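You operate a simulated robot arm through the tools that you are given. There is no shell and no other tool. Be economical: measure what you need, move in short steps, check, and stop when the job is done.

You run a simulated robot arm. Do the job below in one go: nothing can be reset, and whatever is moved stays where it is left.

TASK
Set the clock to the blue note's hour, wind it and start it.
Fine: stop it first; wind to FULL; never turn the setting knob while it runs; start it last.

The check looks at the end state, three seconds after you hand in, the way a careful person would. Anything else that was tipped, shoved, dropped, spilled or broken makes it a failure.

THE ROBOT
A 7-joint arm with a two-finger parallel gripper, fixed in place. Base frame: the origin is at the foot of the arm, x ahead of it, y to its left, z up; the work surface is at about z = 0. Lengths are in cm, angles in rad, forces in N, time in s.
With the tool pointing down near the work surface it reaches from about 22 to 58 cm from the base axis. Its first joint turns from -1.152 to 1.152 rad. Payload 2.5 kg.
Tool frame: the origin (TCP) lies between the finger pads and is the grasp point; the fingertips stand 2.3 cm ahead of it; z points along the fingers, y is the line along which they close. The gripper opens to 9.4 cm. The fingers are 3.8 cm wide and 1 cm thick; the gripper's body (5.4 by 9.6 cm) begins 3.9 cm behind the TCP.
Orientation is that of the tool frame in the base frame, as a unit quaternion [w, x, y, z]. With the fingers straight down and closing along the base's y, the tool's x points along the base's -x, its y along +y and its z along -z.

THE INTERFACE
- The arm moves only by the tool drive_tool. Its argument "plan" is a list of rows, each a list of 3 entries, a list of its own where there are three numbers: the shift along the base's x, y, z in cm, then the turn, a rotation vector about the base's x, y, z in rad, then the opening, from 0 (shut) to 1 (fully open). In form: [[[x, y, z], [ax, ay, az], grip], ...]. A call has 1 to 10 rows; each row shifts and turns the commanded pose from where the row before left it. A row lasts 0.2 s, in which the tool goes at most 5 cm and 0.15 rad; a call with a longer step from one row to the next is refused whole, and so is a gripper value outside its range. A pose out of reach is approached as far as the arm can. The call stops where the force on the tool passes 80 N (or 10 N more than at its start, if that is more) or the arm is blocked; 0.2 s more then pass. Each finger travels about 10.8 cm/s and halts on what it meets, pressing with about 26 N; the grip force reading is that of the motor and also rises with nothing between the fingers. The clock runs only during rows and for 0.2 s after the last one: add rows that do not move to give the fingers time. The reply holds the time, the measured pose of the TCP, the force on the tool along the base axes, the opening and the grip force, in the units named above and with some noise, and new pictures: "pictures" is both (left out), scene, wrist or none.
- Cameras (640 x 400 px; columns grow to the right, rows downward): "scene" is fixed at [10.67, -39.51, 56.11]; the picture's right is [0.93, -0.37, 0.00], its down [-0.16, -0.40, -0.90] and it looks along [0.34, 0.84, -0.43] (base axes); focal length 264 px, centre (320, 200). "wrist" rides on the gripper at [8.6, 1.6, -7.4] in the tool frame; the picture's right is [-0.18, 0.98, 0.00], its down [-0.58, -0.11, -0.81] and it looks along [-0.79, -0.15, 0.59] (tool axes); focal length 243 px, centre (320, 200). There is no depth. A picture from a camera that has moved, and an enlarged one, comes with that camera's place and axes in the base frame and with its lens.
- inspect(camera, box): a new picture of the part [left, top, right, bottom] of that camera's present view, enlarged. The clock stands still meanwhile.
- job_done(): hands the job in; it is judged then, once.

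Work in short steps. Places have to be worked out from the pictures, the camera data and where the tool is seen: move nearer, look again, correct. Check each grasp and each placing, and mend what went wrong. You have 120 turns and 200 pictures in all, those below and enlarged ones among them. Open the gripper and draw the arm clear of the work before you hand the job in, unless the task says otherwise; then end with one line.

The tools are called after ">>>" as a command line: name --argument value ..., lists and objects as JSON in quotes. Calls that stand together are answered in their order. drive_tool: Moves the arm, as the interface text tells. Its arguments: {"type":"object","properties":{"plan":{"type":"array"},"pictures":{"type":"string","enum":["both","scene","wrist","none"]}},"required":["plan"]} The other tools are called the same way: inspect (camera, box) takes an enlarged picture of a part of a camera's view; job_done () hands the job in.

At the start:

```text
time: 0.0
position: [33.3, 6.74, 51.06]
tool_rot: [0.0, 0.0, 1.0, 0.0]
ft_force: [-0.5, 0.6, -0.2]
grip_width: 9.41
gripper_force: 0.1
```

scene: 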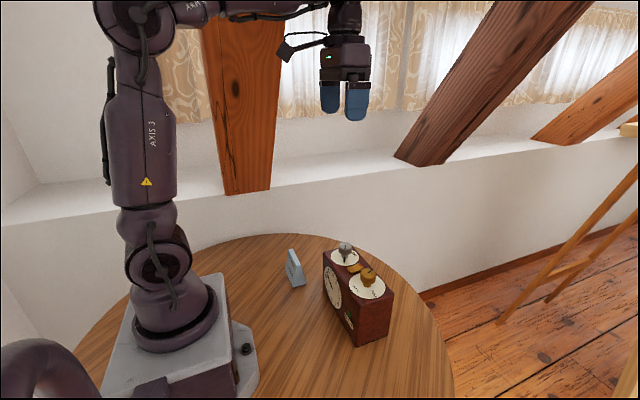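
wrist: 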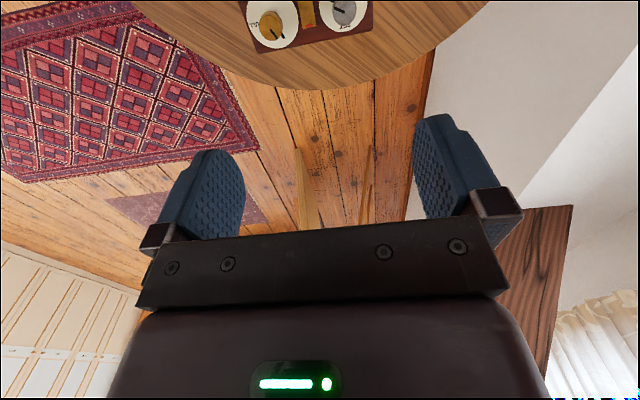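

I see a clock box with two knobs on top and a blue note; I'll look closer at both.

>>> inspect --camera "scene" --box '[310, 230, 406, 350]'

>>> inspect --camera "scene" --box '[276, 240, 316, 295]'

>>> inspect --camera "wrist" --box '[230, 0, 390, 60]'

```text
3.33 times, centred on (358, 290) of scene
camera zoom: at [10.67, -39.51, 56.11], right [0.93, -0.37, 0.0], down [-0.16, -0.4, -0.9], along [0.34, 0.84, -0.43], focal length 881 px, centre (193, -100)
```

zoom: 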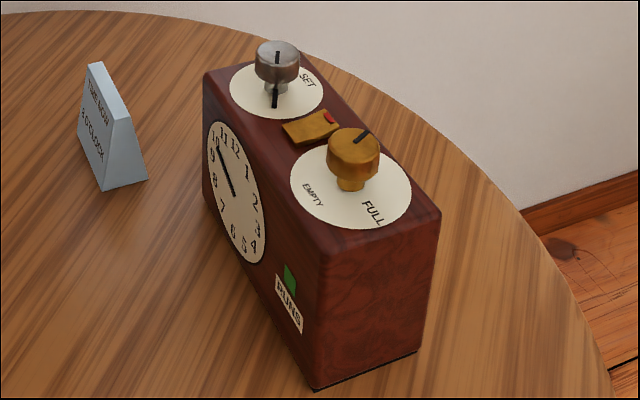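

```text
7.27 times, centred on (296, 268) of scene
camera zoom: at [10.67, -39.51, 56.11], right [0.93, -0.37, 0.0], down [-0.16, -0.4, -0.9], along [0.34, 0.84, -0.43], focal length 1922 px, centre (494, -291)
```

zoom: 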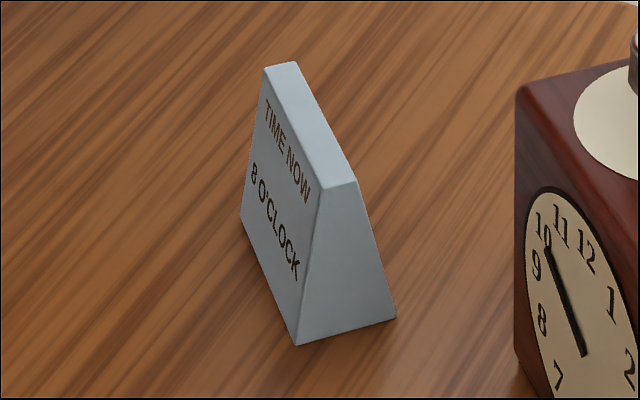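

```text
4.00 times, centred on (310, 30) of wrist
camera zoom: at [24.69, 8.19, 58.56], right [0.18, 0.98, 0.0], down [0.58, -0.11, 0.81], along [0.79, -0.15, -0.59], focal length 970 px, centre (360, 880)
```

zoom: 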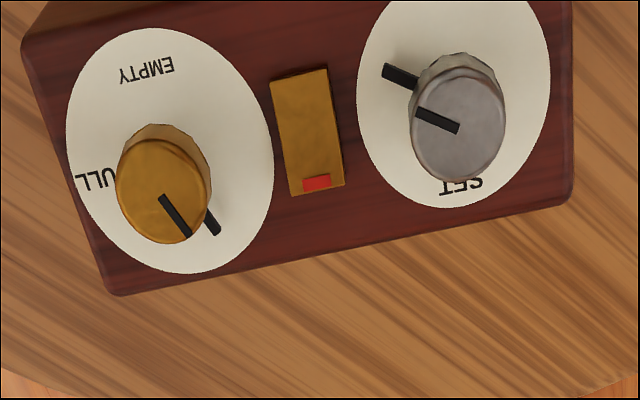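

The clock shows 10, running; the note reads 8. Box top is at about z=12 with gold winder near (37,-1.5), silver set knob near (37.3,9.4) and rocker between. I'll move the wrist camera closer for a better view.

>>> drive_tool --plan '[[[-1.6, 0, -4.2], [0, 0, 0], 1], [[-1.6, 0, -4.2], [0, 0, 0], 1], [[-1.6, 0, -4.2], [0, 0, 0], 1], [[-1.6, 0, -4.2], [0, 0, 0], 1], [[-1.6, 0, -4.2], [0, 0, 0], 1], [[0, 0, 0], [0, 0, 0], 1]]' --pictures "wrist"

```text
time: 1.4
position: [25.47, 6.89, 29.84]
tool_rot: [0.0, 0.0, 1.0, 0.0]
ft_force: [0.4, 0.2, 0.2]
grip_width: 9.4
gripper_force: 0.1
camera wrist: at [16.77, 8.4, 37.4], right [0.18, 0.98, 0.0], down [0.58, -0.11, 0.81], along [0.79, -0.15, -0.59], focal length 243 px, centre (320, 200)
```

wrist: 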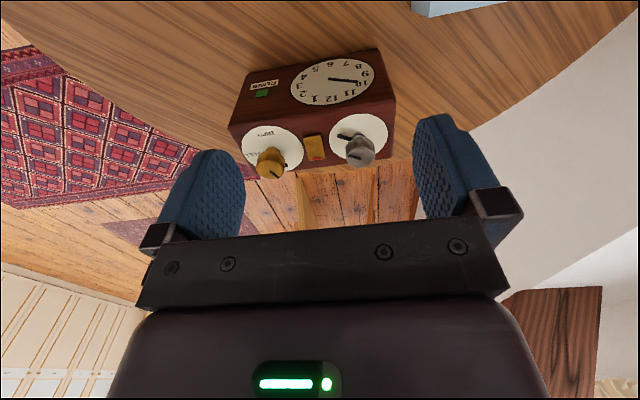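

>>> inspect --camera "wrist" --box '[225, 40, 401, 150]'

>>> inspect --camera "wrist" --box '[235, 105, 395, 185]'

>>> inspect --camera "scene" --box '[330, 235, 394, 275]'

```text
3.64 times, centred on (313, 95) of wrist
camera zoom: at [16.77, 8.4, 37.4], right [0.18, 0.98, 0.0], down [0.58, -0.11, 0.81], along [0.79, -0.15, -0.59], focal length 882 px, centre (346, 582)
```

zoom: 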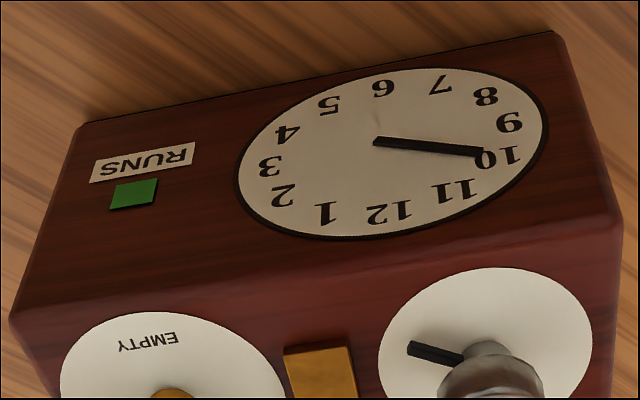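

```text
4.00 times, centred on (315, 145) of wrist
camera zoom: at [16.77, 8.4, 37.4], right [0.18, 0.98, 0.0], down [0.58, -0.11, 0.81], along [0.79, -0.15, -0.59], focal length 970 px, centre (340, 420)
```

zoom: 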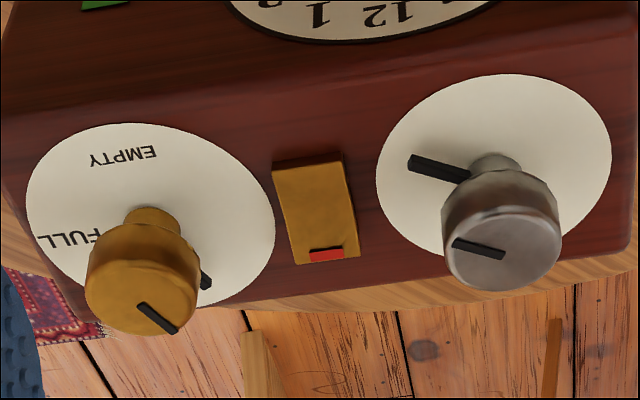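

```text
10.00 times, centred on (362, 255) of scene
camera zoom: at [10.67, -39.51, 56.11], right [0.93, -0.37, 0.0], down [-0.16, -0.4, -0.9], along [0.34, 0.84, -0.43], focal length 2642 px, centre (-100, -350)
```

zoom: 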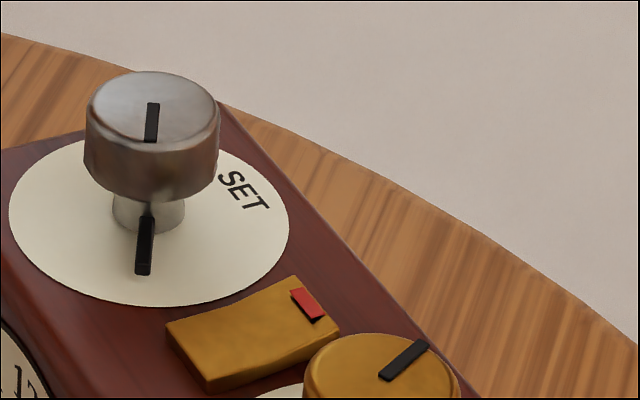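

The flag says RUNS, hand at 10. I'll close the gripper and hover over the red end of the rocker (about (39.5,3.7)).

>>> drive_tool --plan '[[[3.83, -0.8, -1.2], [0, 0, 0], 0], [[3.83, -0.8, -1.2], [0, 0, 0], 0], [[3.83, -0.8, -1.2], [0, 0, 0], 0], [[3.83, -0.8, -1.2], [0, 0, 0], 0], [[0, 0, -3.6], [0, 0, 0], 0], [[0, 0, -3.5], [0, 0, 0], 0], [[0, 0, 0], [0, 0, 0], 0]]'

>>> inspect --camera "scene" --box '[314, 220, 410, 280]'

```text
time: 3.0
position: [40.6, 3.46, 18.12]
tool_rot: [0.0, 0.0, 1.0, 0.0]
ft_force: [0.7, 0.3, -0.5]
grip_width: 0.0
gripper_force: 25.9
camera wrist: at [32.06, 5.01, 25.73], right [0.18, 0.98, 0.0], down [0.58, -0.11, 0.81], along [0.79, -0.15, -0.59], focal length 243 px, centre (320, 200)
```

scene: 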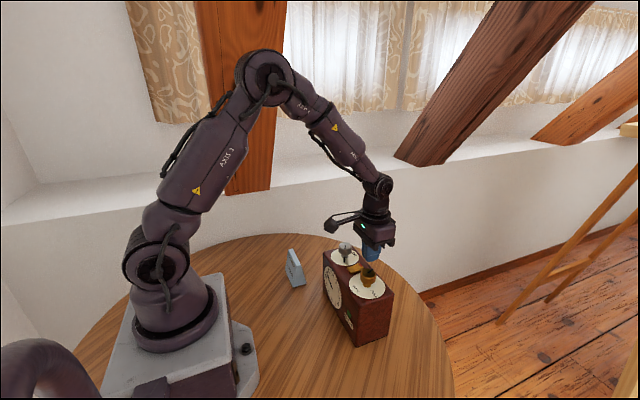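
wrist: 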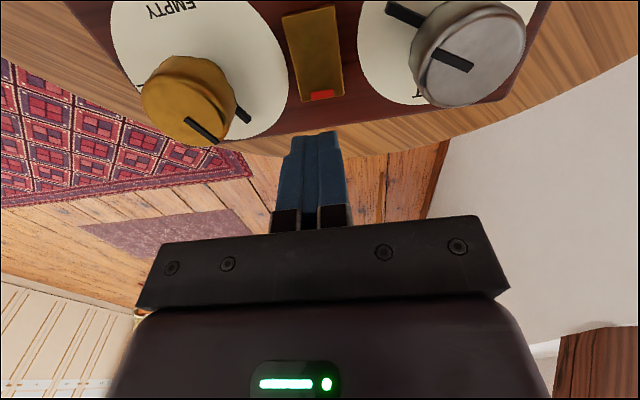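

```text
6.67 times, centred on (362, 250) of scene
camera zoom: at [10.67, -39.51, 56.11], right [0.93, -0.37, 0.0], down [-0.16, -0.4, -0.9], along [0.34, 0.84, -0.43], focal length 1762 px, centre (40, -133)
```

zoom: 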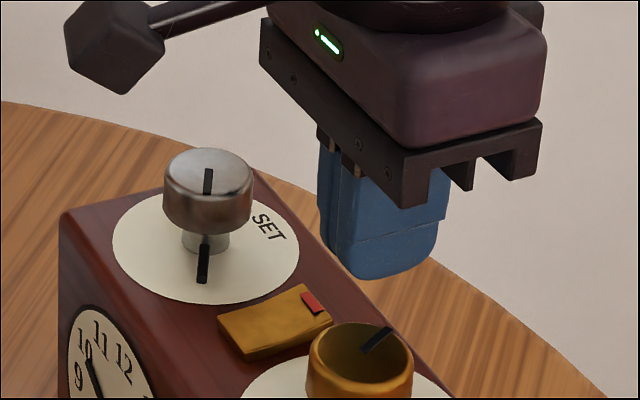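

The tip is at z≈15.8, beyond the red end (x≈39.3, y≈3.6). I'll lower gently.

>>> drive_tool --plan '[[[-0.2, 0.15, -0.7], [0, 0, 0], 0], [[0, 0, -0.5], [0, 0, 0], 0], [[0, 0, -0.4], [0, 0, 0], 0], [[0, 0, -0.4], [0, 0, 0], 0], [[0, 0, 0], [0, 0, 0], 0]]' --pictures "none"

>>> inspect --camera "scene" --box '[322, 240, 402, 340]'

```text
time: 4.2
position: [40.44, 3.65, 16.32]
tool_rot: [0.001, 0.0, 1.0, -0.001]
ft_force: [-8.6, -0.8, 36.6]
grip_width: 0.0
gripper_force: 25.9
```

```text
4.00 times, centred on (362, 290) of scene
camera zoom: at [10.65, -39.51, 56.11], right [0.93, -0.37, 0.0], down [-0.16, -0.4, -0.9], along [0.34, 0.84, -0.43], focal length 1057 px, centre (152, -160)
```

zoom: 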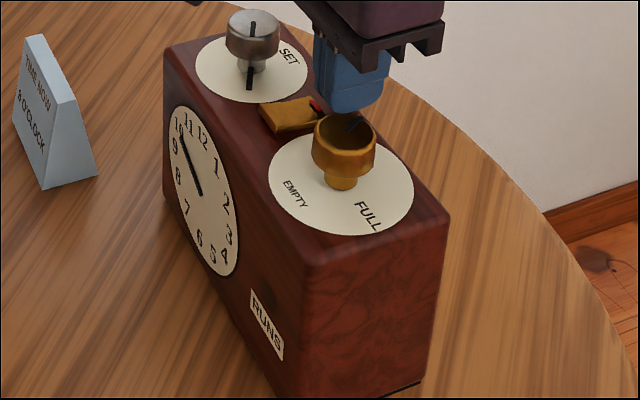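

The flag disappeared: the clock stopped. I lift, move above the silver knob (37.2, 9.55) and open to ~6 cm.

>>> drive_tool --plan '[[[0, 0, 3], [0, 0, 0], 0], [[0, 0, 3], [0, 0, 0], 0], [[-1.6, 3, 0], [0, 0, 0], 0.65], [[-1.6, 2.9, 0], [0, 0, 0], 0.65], [[0, 0, 0], [0, 0, 0], 0.65]]'

>>> inspect --camera "scene" --box '[322, 220, 402, 340]'

```text
time: 5.4
position: [37.24, 9.48, 22.3]
tool_rot: [0.0, -0.001, 1.0, 0.001]
ft_force: [0.7, 0.2, -0.7]
grip_width: 6.14
gripper_force: 0.1
camera wrist: at [28.68, 10.99, 29.81], right [0.18, 0.98, 0.0], down [0.58, -0.11, 0.81], along [0.79, -0.15, -0.59], focal length 243 px, centre (320, 200)
```

scene: 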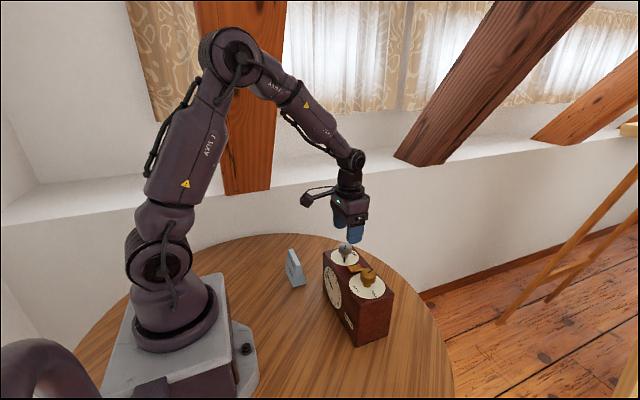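
wrist: 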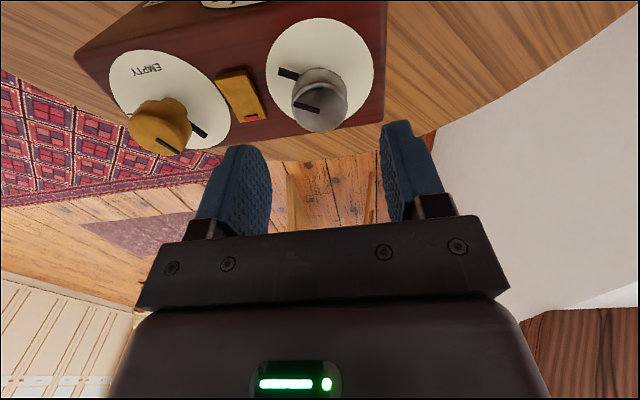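

```text
3.33 times, centred on (362, 280) of scene
camera zoom: at [10.67, -39.5, 56.11], right [0.93, -0.37, 0.0], down [-0.16, -0.4, -0.9], along [0.34, 0.84, -0.43], focal length 881 px, centre (180, -67)
```

zoom: 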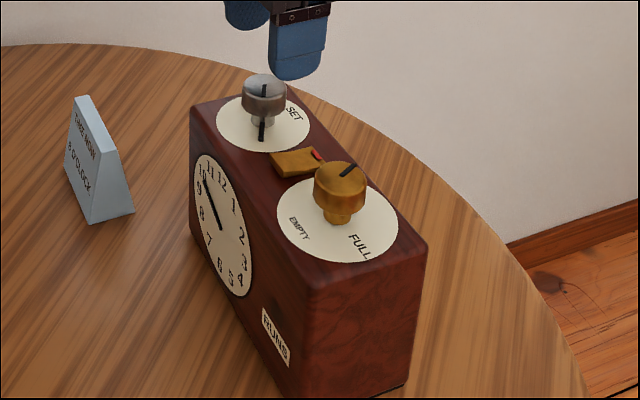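

Knob confirmed near (37.2, 9.4), top z≈16.4. Descend around it and grip gently.

>>> drive_tool --plan '[[[0, -0.05, -3], [0, 0, 0], 0.65], [[0, 0, -2], [0, 0, 0], 0.65], [[0, 0, -1.2], [0, 0, 0], 0.65], [[0, 0, 0], [0, 0, 0], 0.65], [[0, 0, 0], [0, 0, 0], 0.3], [[0, 0, 0], [0, 0, 0], 0.25]]'

>>> inspect --camera "scene" --box '[322, 220, 402, 340]'

```text
time: 6.8
position: [37.33, 9.5, 15.96]
tool_rot: [0.0, -0.001, 1.0, 0.0]
ft_force: [0.4, 4.3, 0.4]
grip_width: 3.35
gripper_force: 25.6
camera wrist: at [28.68, 11.01, 23.48], right [0.18, 0.98, 0.0], down [0.58, -0.11, 0.81], along [0.79, -0.15, -0.59], focal length 243 px, centre (320, 200)
```

scene: 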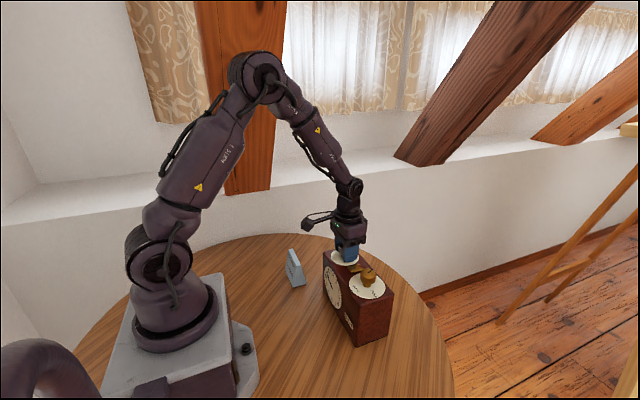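
wrist: 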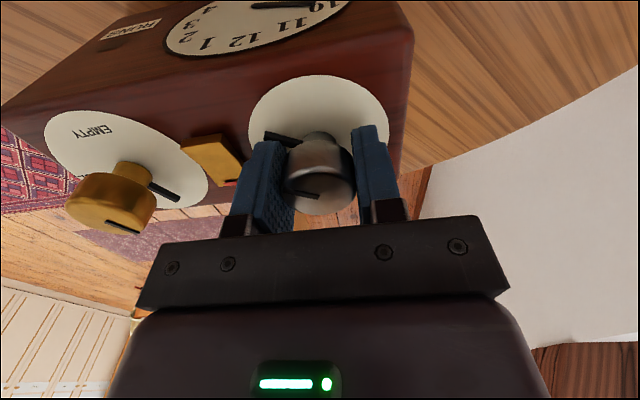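

```text
3.33 times, centred on (362, 280) of scene
camera zoom: at [10.67, -39.5, 56.11], right [0.93, -0.37, 0.0], down [-0.16, -0.4, -0.9], along [0.34, 0.84, -0.43], focal length 881 px, centre (180, -67)
```

zoom: 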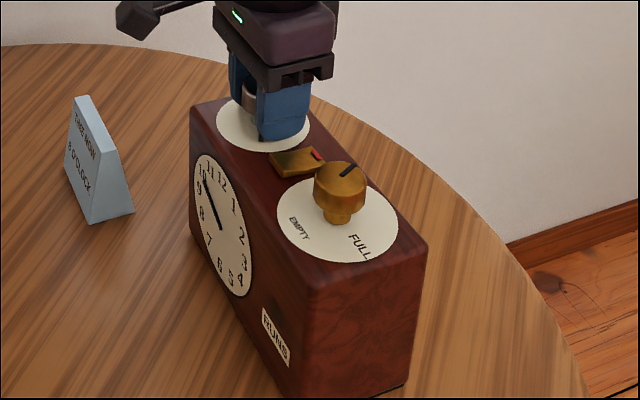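

Knob gripped (3.35 cm). Try turning +0.45 rad about z and watch the hand.

>>> drive_tool --plan '[[[0, 0, 0], [0, 0, 0.15], 0.2], [[0, 0, 0], [0, 0, 0.15], 0.2], [[0, 0, 0], [0, 0, 0.15], 0.2], [[0, 0, 0], [0, 0, 0], 0.2]]' --pictures "none"

>>> inspect --camera "scene" --box '[322, 240, 386, 320]'

```text
time: 7.8
position: [37.34, 9.42, 16.01]
tool_rot: [0.0, -0.226, 0.974, 0.0]
ft_force: [-4.4, 14.6, 2.2]
grip_width: 3.29
gripper_force: 26.1
```

```text
5.00 times, centred on (354, 280) of scene
camera zoom: at [10.67, -39.5, 56.11], right [0.93, -0.37, 0.0], down [-0.16, -0.4, -0.9], along [0.34, 0.84, -0.43], focal length 1321 px, centre (150, -200)
```

zoom: 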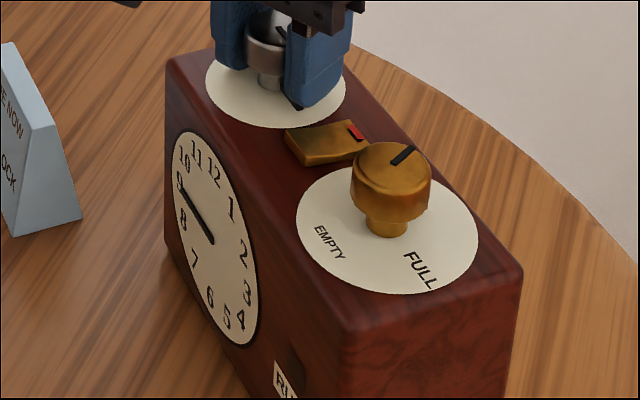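

Hand moved 10→~9, same direction, about 1:1. Continue +0.55 rad, with a small +y relief.

>>> drive_tool --plan '[[[0, 0.1, 0], [0, 0, 0.15], 0.2], [[0, 0, 0], [0, 0, 0.15], 0.2], [[0, 0, 0], [0, 0, 0.15], 0.2], [[0, 0, 0], [0, 0, 0.1], 0.2], [[0, 0, 0], [0, 0, 0], 0.2]]' --pictures "none"

>>> inspect --camera "scene" --box '[322, 260, 370, 320]'

```text
time: 9.0
position: [37.12, 9.65, 16.06]
tool_rot: [0.002, -0.482, 0.876, 0.001]
ft_force: [-2.1, 17.1, 5.5]
grip_width: 3.3
gripper_force: 26.4
```

```text
6.67 times, centred on (346, 290) of scene
camera zoom: at [10.66, -39.51, 56.11], right [0.93, -0.37, 0.0], down [-0.16, -0.4, -0.9], along [0.34, 0.84, -0.43], focal length 1762 px, centre (147, -400)
```

zoom: 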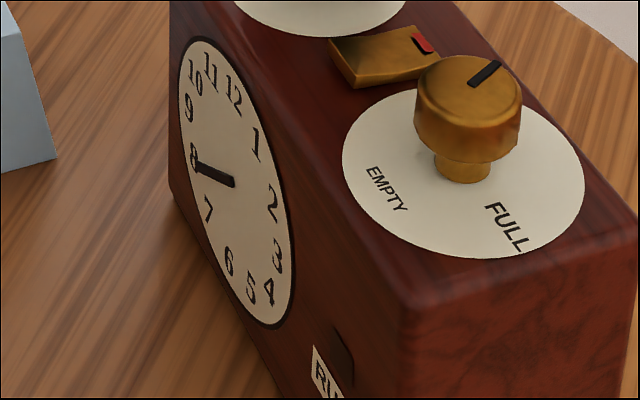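

Hand is at about 8. Release, lift, turn the wrist back and check with a straight-on close view of the dial.

>>> drive_tool --plan '[[[0, 0, 0], [0, 0, 0], 0.5], [[0, 0, 0], [0, 0, 0], 0.6], [[0, 0, 3], [0, 0, 0], 0.6], [[-3, 0, 3], [0, 0, -0.15], 0.6], [[-4, 0, 1], [0, 0, -0.15], 0.6], [[-4, 0, 0], [0, 0, -0.15], 0.6], [[-4, 0, 0], [0, 0, -0.15], 0.6], [[0, 0, 0], [0, 0, -0.15], 0.6], [[0, 0, 0], [0, 0, -0.15], 0.6], [[0, 0, 0], [0, 0, -0.1], 0.6]]' --pictures "wrist"

>>> inspect --camera "scene" --box '[322, 240, 402, 340]'

```text
time: 11.2
position: [22.17, 9.67, 22.82]
tool_rot: [0.0, 0.001, 1.0, 0.0]
ft_force: [-1.1, 0.0, 0.5]
grip_width: 5.63
gripper_force: 0.0
camera wrist: at [13.6, 11.13, 30.35], right [0.19, 0.98, 0.0], down [0.58, -0.11, 0.81], along [0.79, -0.15, -0.59], focal length 243 px, centre (320, 200)
```

wrist: 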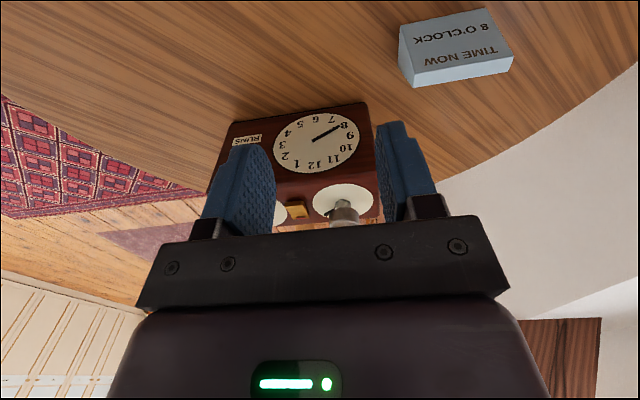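

```text
4.00 times, centred on (362, 290) of scene
camera zoom: at [10.67, -39.51, 56.11], right [0.93, -0.37, 0.0], down [-0.16, -0.4, -0.9], along [0.34, 0.84, -0.43], focal length 1057 px, centre (152, -160)
```

zoom: 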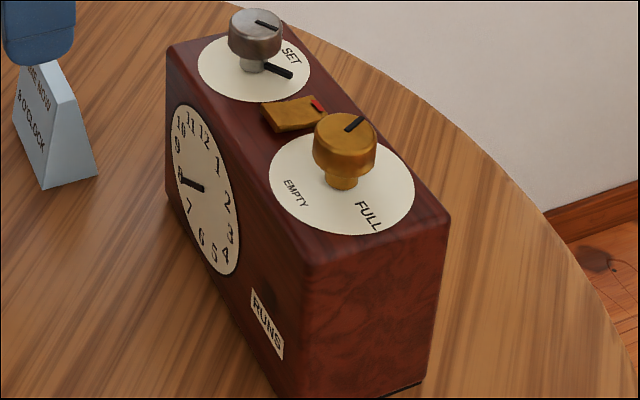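

>>> inspect --camera "wrist" --box '[266, 100, 366, 180]'

>>> inspect --camera "scene" --box '[320, 262, 352, 312]'

```text
5.00 times, centred on (316, 140) of wrist
camera zoom: at [13.6, 11.13, 30.35], right [0.19, 0.98, 0.0], down [0.58, -0.11, 0.81], along [0.79, -0.15, -0.59], focal length 1213 px, centre (340, 500)
```

zoom: 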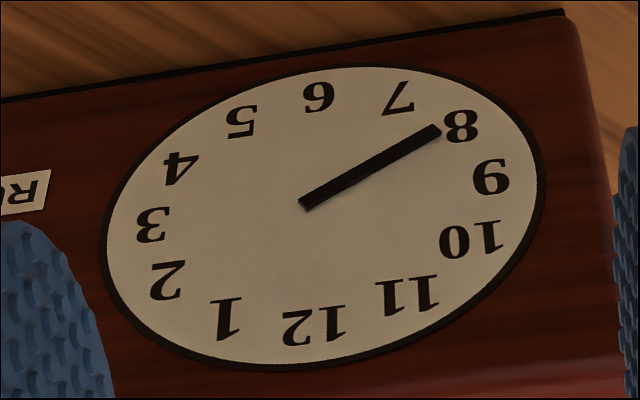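

```text
8.00 times, centred on (336, 287) of scene
camera zoom: at [10.67, -39.51, 56.11], right [0.93, -0.37, 0.0], down [-0.16, -0.4, -0.9], along [0.34, 0.84, -0.43], focal length 2114 px, centre (192, -496)
```

zoom: 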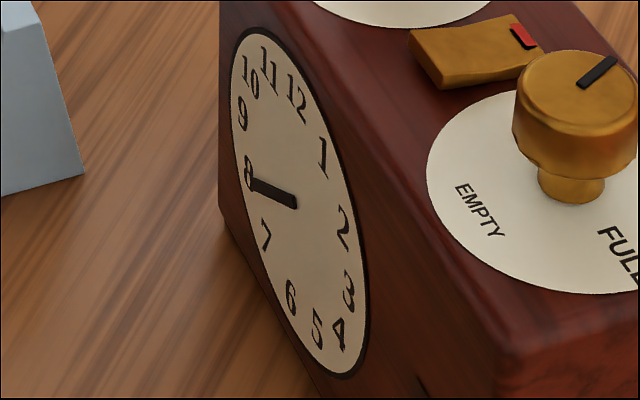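

Measured hand is ~2.7° past 8 (toward 7). I'll regrip and correct by −0.047 rad.

>>> drive_tool --plan '[[[5, 0, 0], [0, 0, 0], 0.6], [[5, 0, 0], [0, 0, 0], 0.6], [[5, -0.1, 0], [0, 0, 0], 0.6], [[0.2, -0.1, -3], [0, 0, 0], 0.6], [[0, 0, -2], [0, 0, 0], 0.6], [[0, 0, -1.7], [0, 0, 0], 0.6], [[0, 0, 0], [0, 0, 0], 0.3], [[0, 0, 0], [0, 0, 0], 0.25]]' --pictures "none"

>>> inspect --camera "scene" --box '[320, 262, 352, 312]'

```text
time: 13.0
position: [37.48, 9.48, 16.17]
tool_rot: [0.0, -0.001, 1.0, 0.001]
ft_force: [0.7, 11.6, -0.3]
grip_width: 3.37
gripper_force: 26.1
```

```text
8.00 times, centred on (336, 287) of scene
camera zoom: at [10.67, -39.5, 56.11], right [0.93, -0.37, 0.0], down [-0.16, -0.4, -0.9], along [0.34, 0.84, -0.43], focal length 2114 px, centre (192, -496)
```

zoom: 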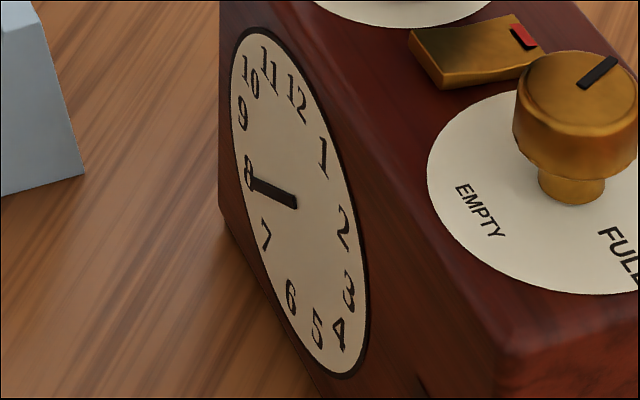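

Gripped without disturbing the hand. Turn −0.05, release, lift and step back to view.

>>> drive_tool --plan '[[[0, 0.1, 0], [0, 0, -0.05], 0.2], [[0, 0, 0], [0, 0, 0], 0.2], [[0, 0, 0], [0, 0, 0], 0.5], [[0, 0, 0], [0, 0, 0], 0.6], [[0, 0, 3], [0, 0, 0.05], 0.6], [[-3, 0, 3.7], [0, 0, 0], 0.6], [[-4, 0, 0], [0, 0, 0], 0.6], [[-4, 0, 0], [0, 0, 0], 0.6], [[-4, 0, 0], [0, 0, 0], 0.6], [[0, 0, 0], [0, 0, 0], 0.6]]' --pictures "none"

>>> inspect --camera "wrist" --box '[266, 100, 366, 180]'

```text
time: 15.2
position: [22.44, 9.42, 22.98]
tool_rot: [0.0, -0.001, 1.0, 0.0]
ft_force: [-0.5, -0.3, 1.1]
grip_width: 5.67
gripper_force: 0.0
```

```text
5.00 times, centred on (316, 140) of wrist
camera zoom: at [13.84, 10.95, 30.57], right [0.18, 0.98, 0.0], down [0.58, -0.11, 0.81], along [0.79, -0.15, -0.59], focal length 1213 px, centre (340, 500)
```

zoom: 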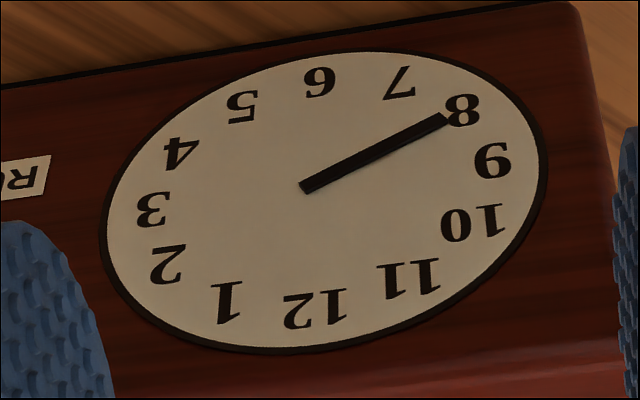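

Hand is now within ~1.5° of 8. Next, I look at the winder dial from a nearer angle, moving to y≈-1.5.

>>> drive_tool --plan '[[[2, -4, 1.5], [0, 0, 0], 0.65], [[2, -4, 1.5], [0, 0, 0], 0.65], [[3, -3, 0], [0, 0, 0], 0.65], [[3, 0, 0], [0, 0, 0], 0.65], [[0, 0, 0], [0, 0, 0], 0.65]]' --pictures "wrist"

>>> inspect --camera "wrist" --box '[240, 60, 400, 160]'

```text
time: 16.4
position: [32.42, -1.52, 25.98]
tool_rot: [0.0, 0.0, 1.0, 0.0]
ft_force: [-0.3, 0.1, -0.1]
grip_width: 6.1
gripper_force: 0.1
camera wrist: at [23.85, -0.03, 33.57], right [0.18, 0.98, 0.0], down [0.58, -0.11, 0.81], along [0.79, -0.15, -0.59], focal length 243 px, centre (320, 200)
```

wrist: 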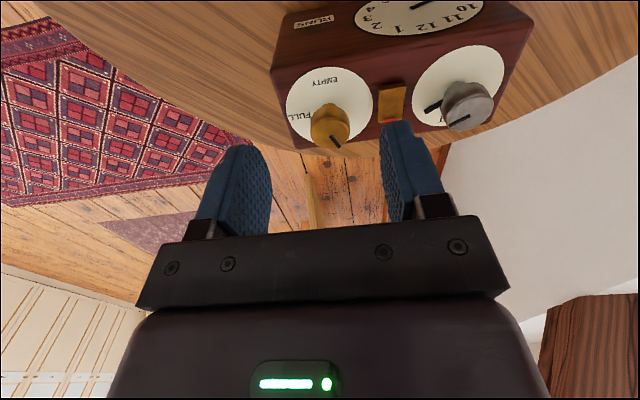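

```text
4.00 times, centred on (320, 110) of wrist
camera zoom: at [23.85, -0.03, 33.57], right [0.18, 0.98, 0.0], down [0.58, -0.11, 0.81], along [0.79, -0.15, -0.59], focal length 970 px, centre (320, 560)
```

zoom: 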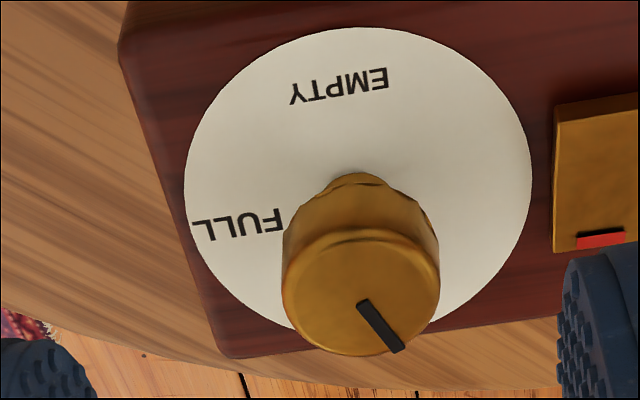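

Winder pointer is at ≈+24° (from +x, CCW), EMPTY at 180°, FULL at ≈−81°; so about 1.83 rad clockwise remains. I pre-rotate +0.9 above the gold knob (37.2,-1.65) and descend.

>>> drive_tool --plan '[[[2.4, 0, 0], [0, 0, 0.15], 0.6], [[2.4, -0.1, 0], [0, 0, 0.15], 0.6], [[0, 0, -1], [0, 0, 0.15], 0.6], [[0, 0, -1], [0, 0, 0.15], 0.6], [[0, 0, -1], [0, 0, 0.15], 0.6], [[0, 0, -1.5], [0, 0, 0.15], 0.6], [[0, 0, 0], [0, 0, 0], 0.6]]'

>>> inspect --camera "scene" --box '[314, 210, 410, 290]'

```text
time: 18.0
position: [37.16, -1.61, 21.29]
tool_rot: [0.0, -0.436, 0.9, 0.0]
ft_force: [0.3, -0.1, 0.2]
grip_width: 5.65
gripper_force: 0.1
camera wrist: at [30.61, -7.52, 28.84], right [-0.66, 0.75, 0.0], down [0.45, 0.39, 0.81], along [0.61, 0.53, -0.59], focal length 243 px, centre (320, 200)
```

scene: 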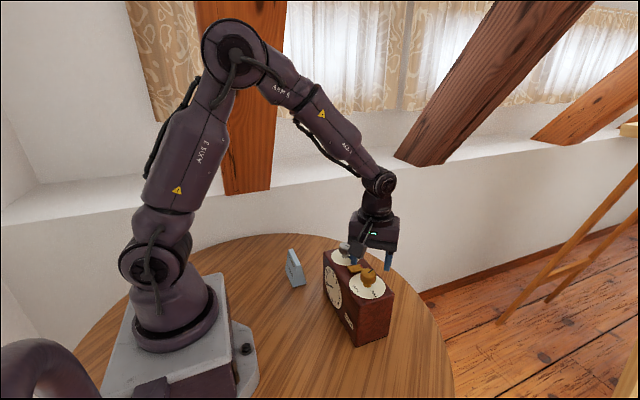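
wrist: 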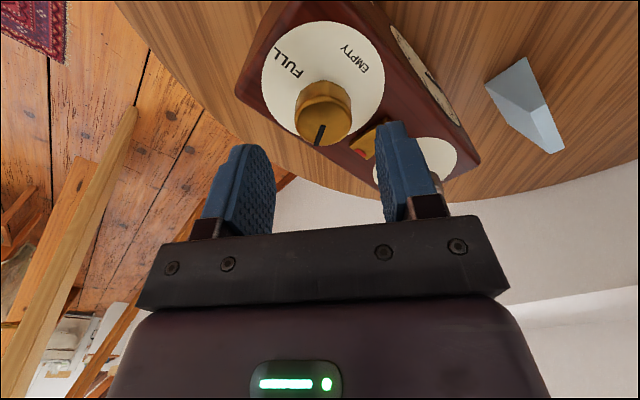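

```text
5.00 times, centred on (362, 250) of scene
camera zoom: at [10.67, -39.51, 56.11], right [0.93, -0.37, 0.0], down [-0.16, -0.4, -0.9], along [0.34, 0.84, -0.43], focal length 1321 px, centre (110, -50)
```

zoom: 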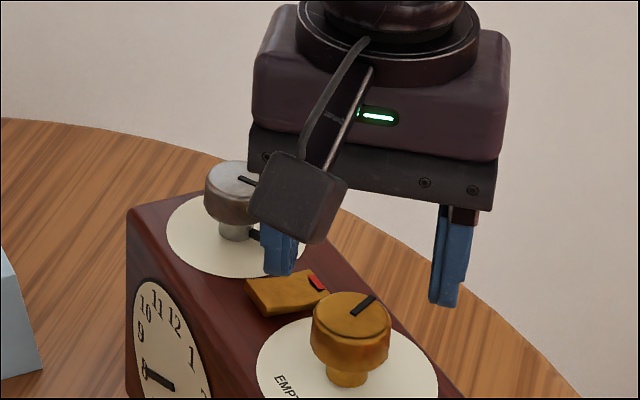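

Alignment looks right. Descend to z≈16.3 with a narrower opening and grip.

>>> drive_tool --plan '[[[0, 0, -2], [0, 0, 0], 0.53], [[0, 0, -2], [0, 0, 0], 0.53], [[0, 0, -1], [0, 0, 0], 0.53], [[0, 0, 0], [0, 0, 0], 0.53], [[0, 0, 0], [0, 0, 0], 0.3], [[0, 0, 0], [0, 0, 0], 0.25]]'

>>> inspect --camera "scene" --box '[322, 240, 402, 340]'

```text
time: 19.4
position: [37.13, -1.64, 16.3]
tool_rot: [-0.003, -0.435, 0.9, 0.001]
ft_force: [-10.1, 11.7, 2.8]
grip_width: 3.35
gripper_force: 25.7
camera wrist: at [30.57, -7.46, 23.84], right [-0.66, 0.75, 0.0], down [0.45, 0.39, 0.8], along [0.61, 0.53, -0.59], focal length 243 px, centre (320, 200)
```

scene: 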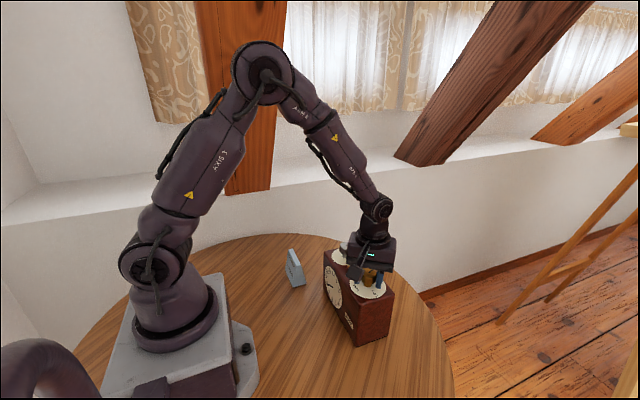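
wrist: 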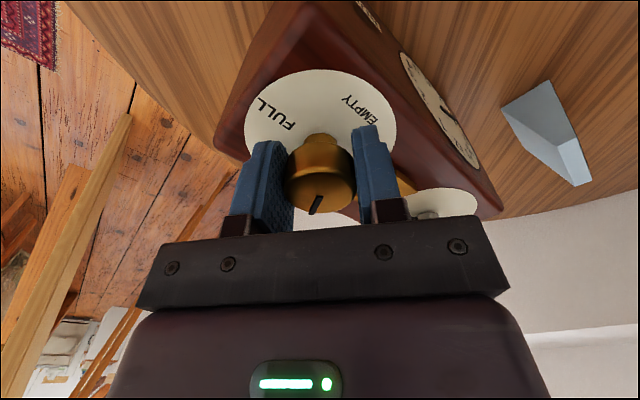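

```text
4.00 times, centred on (362, 290) of scene
camera zoom: at [10.67, -39.5, 56.11], right [0.93, -0.37, 0.0], down [-0.16, -0.4, -0.9], along [0.34, 0.84, -0.43], focal length 1057 px, centre (152, -160)
```

zoom: 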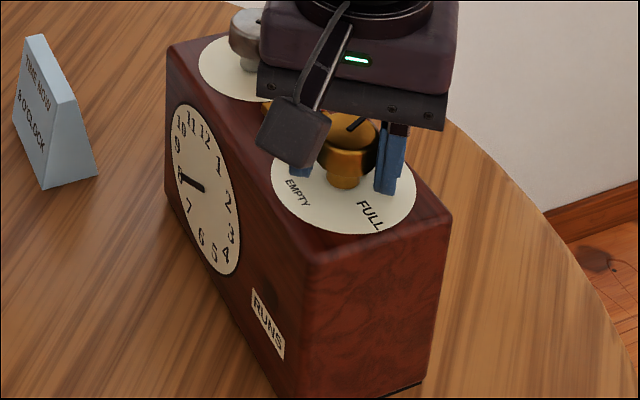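

Gripped. Relieve the side force slightly and turn clockwise 1.2 rad.

>>> drive_tool --plan '[[[-0.08, 0.06, 0], [0, 0, -0.15], 0.2], [[0, 0, 0], [0, 0, -0.15], 0.2], [[0, 0, 0], [0, 0, -0.15], 0.2], [[0.03, -0.03, 0], [0, 0, -0.15], 0.2], [[0.03, -0.03, 0], [0, 0, -0.15], 0.2], [[0, 0, 0], [0, 0, -0.15], 0.2], [[0, 0, 0], [0, 0, -0.15], 0.2], [[0, 0, 0], [0, 0, -0.15], 0.2]]'

>>> inspect --camera "scene" --box '[322, 240, 402, 340]'

```text
time: 21.2
position: [37.2, -1.64, 16.35]
tool_rot: [0.001, 0.15, 0.989, 0.0]
ft_force: [-2.9, -6.3, -0.2]
grip_width: 3.37
gripper_force: 25.6
camera wrist: at [29.47, 2.34, 23.97], right [0.47, 0.88, 0.0], down [0.52, -0.28, 0.81], along [0.71, -0.38, -0.59], focal length 243 px, centre (320, 200)
```

scene: 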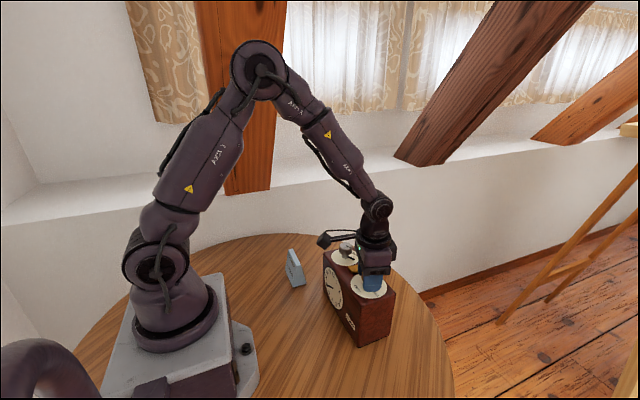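
wrist: 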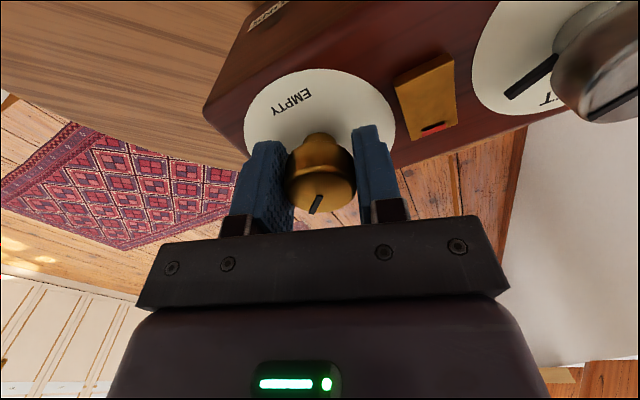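

```text
4.00 times, centred on (362, 290) of scene
camera zoom: at [10.67, -39.51, 56.11], right [0.93, -0.37, 0.0], down [-0.16, -0.4, -0.9], along [0.34, 0.84, -0.43], focal length 1057 px, centre (152, -160)
```

zoom: 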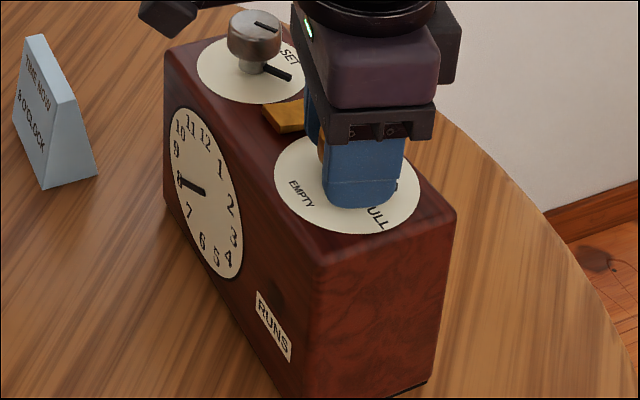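

The knob follows the gripper; the box may have crept ~2 mm. Press down slightly for friction and continue slower, 0.6 rad.

>>> drive_tool --plan '[[[0, 0, -0.1], [0, 0, -0.08], 0.2], [[0, 0, 0], [0, 0, -0.08], 0.2], [[0, 0, 0], [0, 0, -0.08], 0.2], [[0, 0, 0], [0, 0, -0.08], 0.2], [[0, 0, 0], [0, 0, -0.08], 0.2], [[0, 0, 0], [0, 0, -0.08], 0.2], [[0, 0, 0], [0, 0, -0.08], 0.2], [[0, 0, 0], [0, 0, 0], 0.2]]'

>>> inspect --camera "scene" --box '[322, 240, 402, 340]'

>>> inspect --camera "wrist" --box '[220, 50, 420, 230]'

```text
time: 23.0
position: [37.25, -1.47, 16.33]
tool_rot: [-0.001, 0.417, 0.909, 0.0]
ft_force: [-2.8, -11.6, 0.5]
grip_width: 3.28
gripper_force: 25.9
camera wrist: at [32.85, 5.94, 23.81], right [0.86, 0.5, 0.0], down [0.3, -0.51, 0.81], along [0.4, -0.7, -0.59], focal length 243 px, centre (320, 200)
```

scene: 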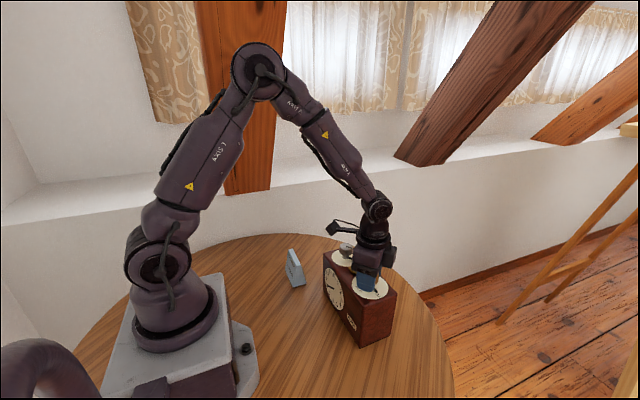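
wrist: 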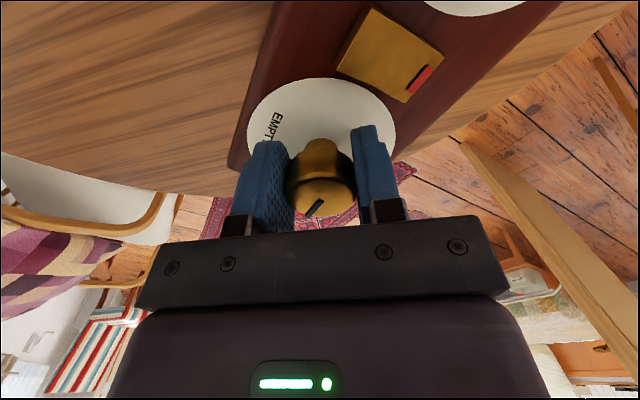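

```text
4.00 times, centred on (362, 290) of scene
camera zoom: at [10.67, -39.51, 56.11], right [0.93, -0.37, 0.0], down [-0.16, -0.4, -0.9], along [0.34, 0.84, -0.43], focal length 1057 px, centre (152, -160)
```

zoom: 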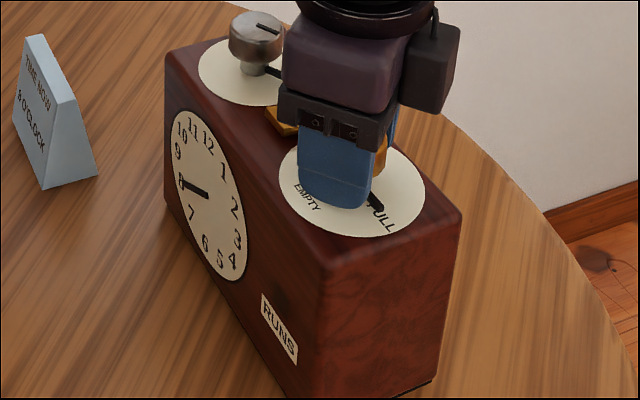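

```text
2.22 times, centred on (320, 140) of wrist
camera zoom: at [32.85, 5.94, 23.81], right [0.86, 0.5, 0.0], down [0.3, -0.51, 0.81], along [0.4, -0.7, -0.59], focal length 539 px, centre (320, 333)
```

zoom: 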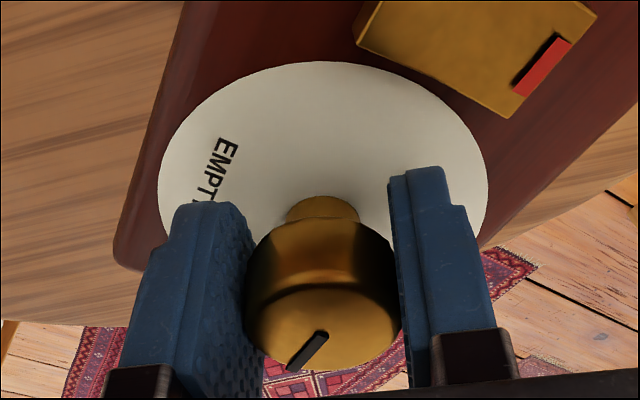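

The pointer now seems at about FULL. Release, lift and look at it from above.

>>> drive_tool --plan '[[[0, 0, 0], [0, 0, 0], 0.45], [[0, 0, 0], [0, 0, 0], 0.53], [[0, 0, 3], [0, 0, 0], 0.55], [[0, 0, 4], [0, 0, 0.15], 0.55], [[-1, 0, 2.5], [0, 0, 0.15], 0.55], [[-2, 0, 0], [0, 0, 0.15], 0.55], [[-1, 0, 0], [0, 0, 0.15], 0.55], [[0, 0, 0], [0, 0, 0.15], 0.55], [[0, 0, 0], [0, 0, 0.11], 0.55], [[0, 0, 0], [0, 0, 0], 0.55]]' --pictures "wrist"

>>> inspect --camera "wrist" --box '[240, 60, 400, 160]'

>>> inspect --camera "scene" --box '[322, 240, 402, 340]'

```text
time: 25.2
position: [33.26, -1.57, 25.79]
tool_rot: [0.0, -0.002, 1.0, 0.001]
ft_force: [-0.2, -0.4, -0.6]
grip_width: 5.14
gripper_force: 0.0
camera wrist: at [24.63, -0.07, 33.35], right [0.18, 0.98, 0.0], down [0.58, -0.11, 0.81], along [0.79, -0.15, -0.59], focal length 243 px, centre (320, 200)
```

wrist: 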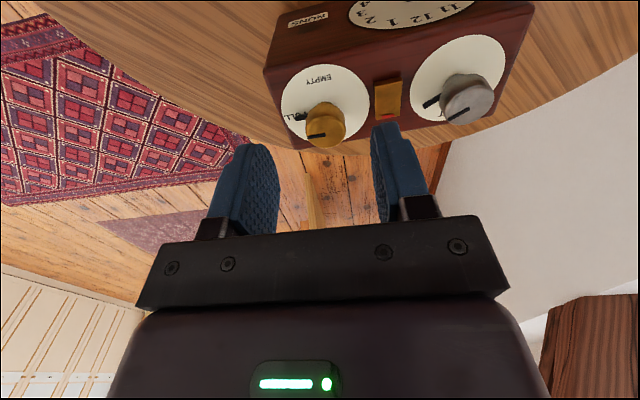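

```text
4.00 times, centred on (320, 110) of wrist
camera zoom: at [24.63, -0.07, 33.35], right [0.18, 0.98, 0.0], down [0.58, -0.11, 0.81], along [0.79, -0.15, -0.59], focal length 970 px, centre (320, 560)
```

zoom: 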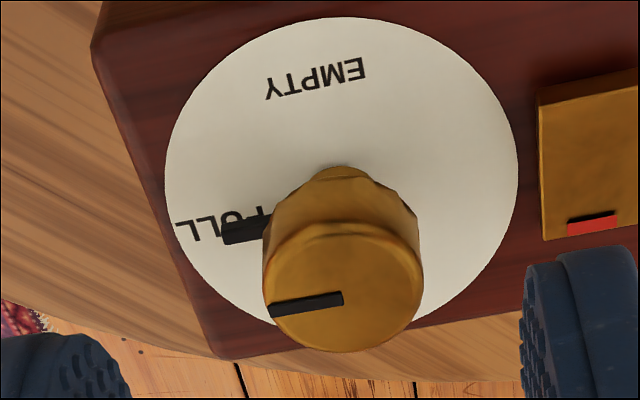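

```text
4.00 times, centred on (362, 290) of scene
camera zoom: at [10.67, -39.51, 56.11], right [0.93, -0.37, 0.0], down [-0.16, -0.4, -0.9], along [0.34, 0.84, -0.43], focal length 1057 px, centre (152, -160)
```

zoom: 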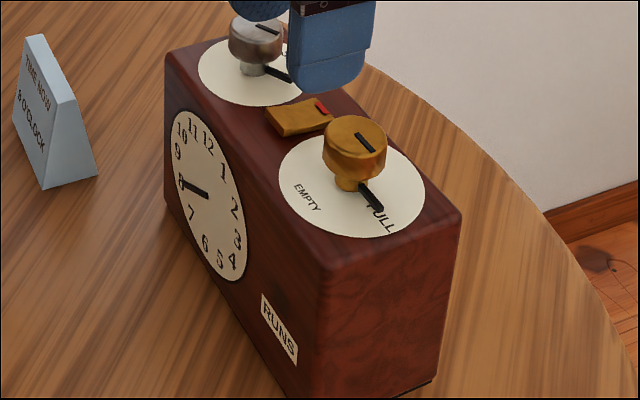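

Pointer sits at roughly FULL but I want an exact alignment view: look along +y from the FULL side (yaw +1.5).

>>> drive_tool --plan '[[[1, -1, 0.3], [0, 0, 0.15], 0.55], [[1, -1, 0], [0, 0, 0.15], 0.55], [[1, -1, 0], [0, 0, 0.15], 0.55], [[1, -1, 0], [0, 0, 0.15], 0.55], [[0, 0, 0], [0, 0, 0.15], 0.55], [[0, 0, 0], [0, 0, 0.15], 0.55], [[0, 0, 0], [0, 0, 0.15], 0.55], [[0, 0, 0], [0, 0, 0.15], 0.55], [[0, 0, 0], [0, 0, 0.15], 0.55], [[0, 0, 0], [0, 0, 0.15], 0.55]]' --pictures "wrist"

>>> inspect --camera "wrist" --box '[240, 60, 400, 160]'

```text
time: 27.4
position: [37.24, -5.66, 26.14]
tool_rot: [0.001, -0.683, 0.731, 0.0]
ft_force: [0.3, -0.2, 0.0]
grip_width: 5.17
gripper_force: 0.0
camera wrist: at [35.09, -14.2, 33.65], right [-0.97, 0.25, 0.0], down [0.15, 0.57, 0.81], along [0.2, 0.78, -0.59], focal length 243 px, centre (320, 200)
```

wrist: 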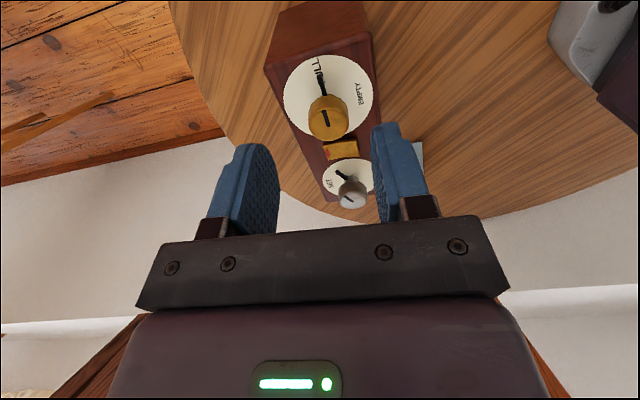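

```text
4.00 times, centred on (320, 110) of wrist
camera zoom: at [35.09, -14.2, 33.65], right [-0.97, 0.25, 0.0], down [0.15, 0.57, 0.81], along [0.2, 0.78, -0.59], focal length 970 px, centre (320, 560)
```

zoom: 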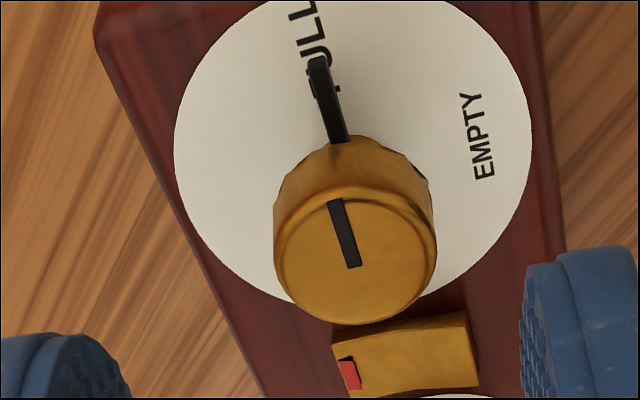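

The pointer lies on the FULL text, aligned. Now return yaw to 0, close the gripper and hover over the rocker's near end (raised), about (35, 3.75).

>>> drive_tool --plan '[[[0, 1, 0], [0, 0, -0.15], 0.3], [[0, 1, 0], [0, 0, -0.15], 0], [[0, 1, 0], [0, 0, -0.15], 0], [[0, 1, 0], [0, 0, -0.15], 0], [[0, 1, 0], [0, 0, -0.15], 0], [[0, 1, 0], [0, 0, -0.15], 0], [[-0.7, 1, 0], [0, 0, -0.15], 0], [[-0.7, 1, 0], [0, 0, -0.15], 0], [[-0.7, 1, 0], [0, 0, -0.15], 0], [[0, 0.4, 0], [0, 0, -0.15], 0]]' --pictures "none"

>>> drive_tool --plan '[[[0, 0, -3.5], [0, 0, 0], 0], [[0, 0, -3.5], [0, 0, 0], 0], [[0, 0, -1], [0, 0, 0], 0], [[0, 0, 0], [0, 0, 0], 0]]' --pictures "wrist"

>>> inspect --camera "scene" --box '[322, 230, 402, 280]'

```text
time: 29.6
position: [35.09, 3.92, 26.19]
tool_rot: [0.001, 0.002, 1.0, 0.0]
ft_force: [-0.3, 0.1, 0.1]
grip_width: 0.0
gripper_force: 25.7
```

```text
time: 30.6
position: [35.12, 3.88, 18.33]
tool_rot: [0.0, 0.0, 1.0, -0.001]
ft_force: [-0.2, 0.0, -0.4]
grip_width: 0.0
gripper_force: 25.7
camera wrist: at [26.44, 5.36, 25.87], right [0.18, 0.98, 0.0], down [0.58, -0.11, 0.81], along [0.79, -0.15, -0.59], focal length 243 px, centre (320, 200)
```

wrist: 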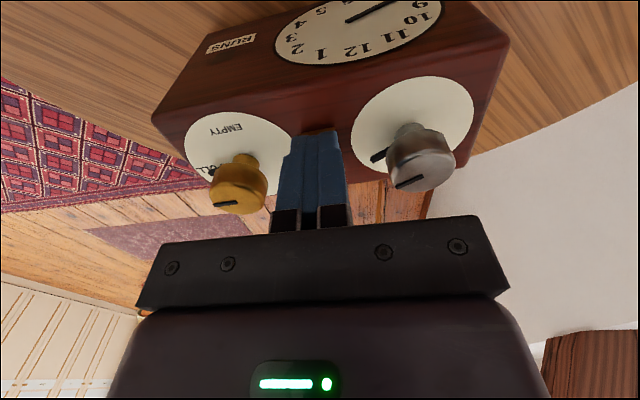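

```text
8.00 times, centred on (362, 255) of scene
camera zoom: at [10.67, -39.51, 56.11], right [0.93, -0.37, 0.0], down [-0.16, -0.4, -0.9], along [0.34, 0.84, -0.43], focal length 2114 px, centre (-16, -240)
```

zoom: 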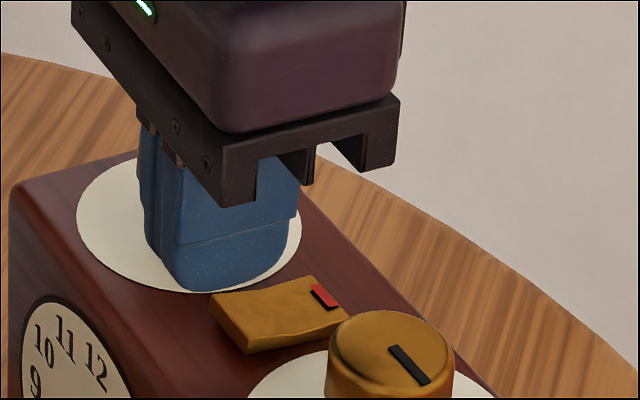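

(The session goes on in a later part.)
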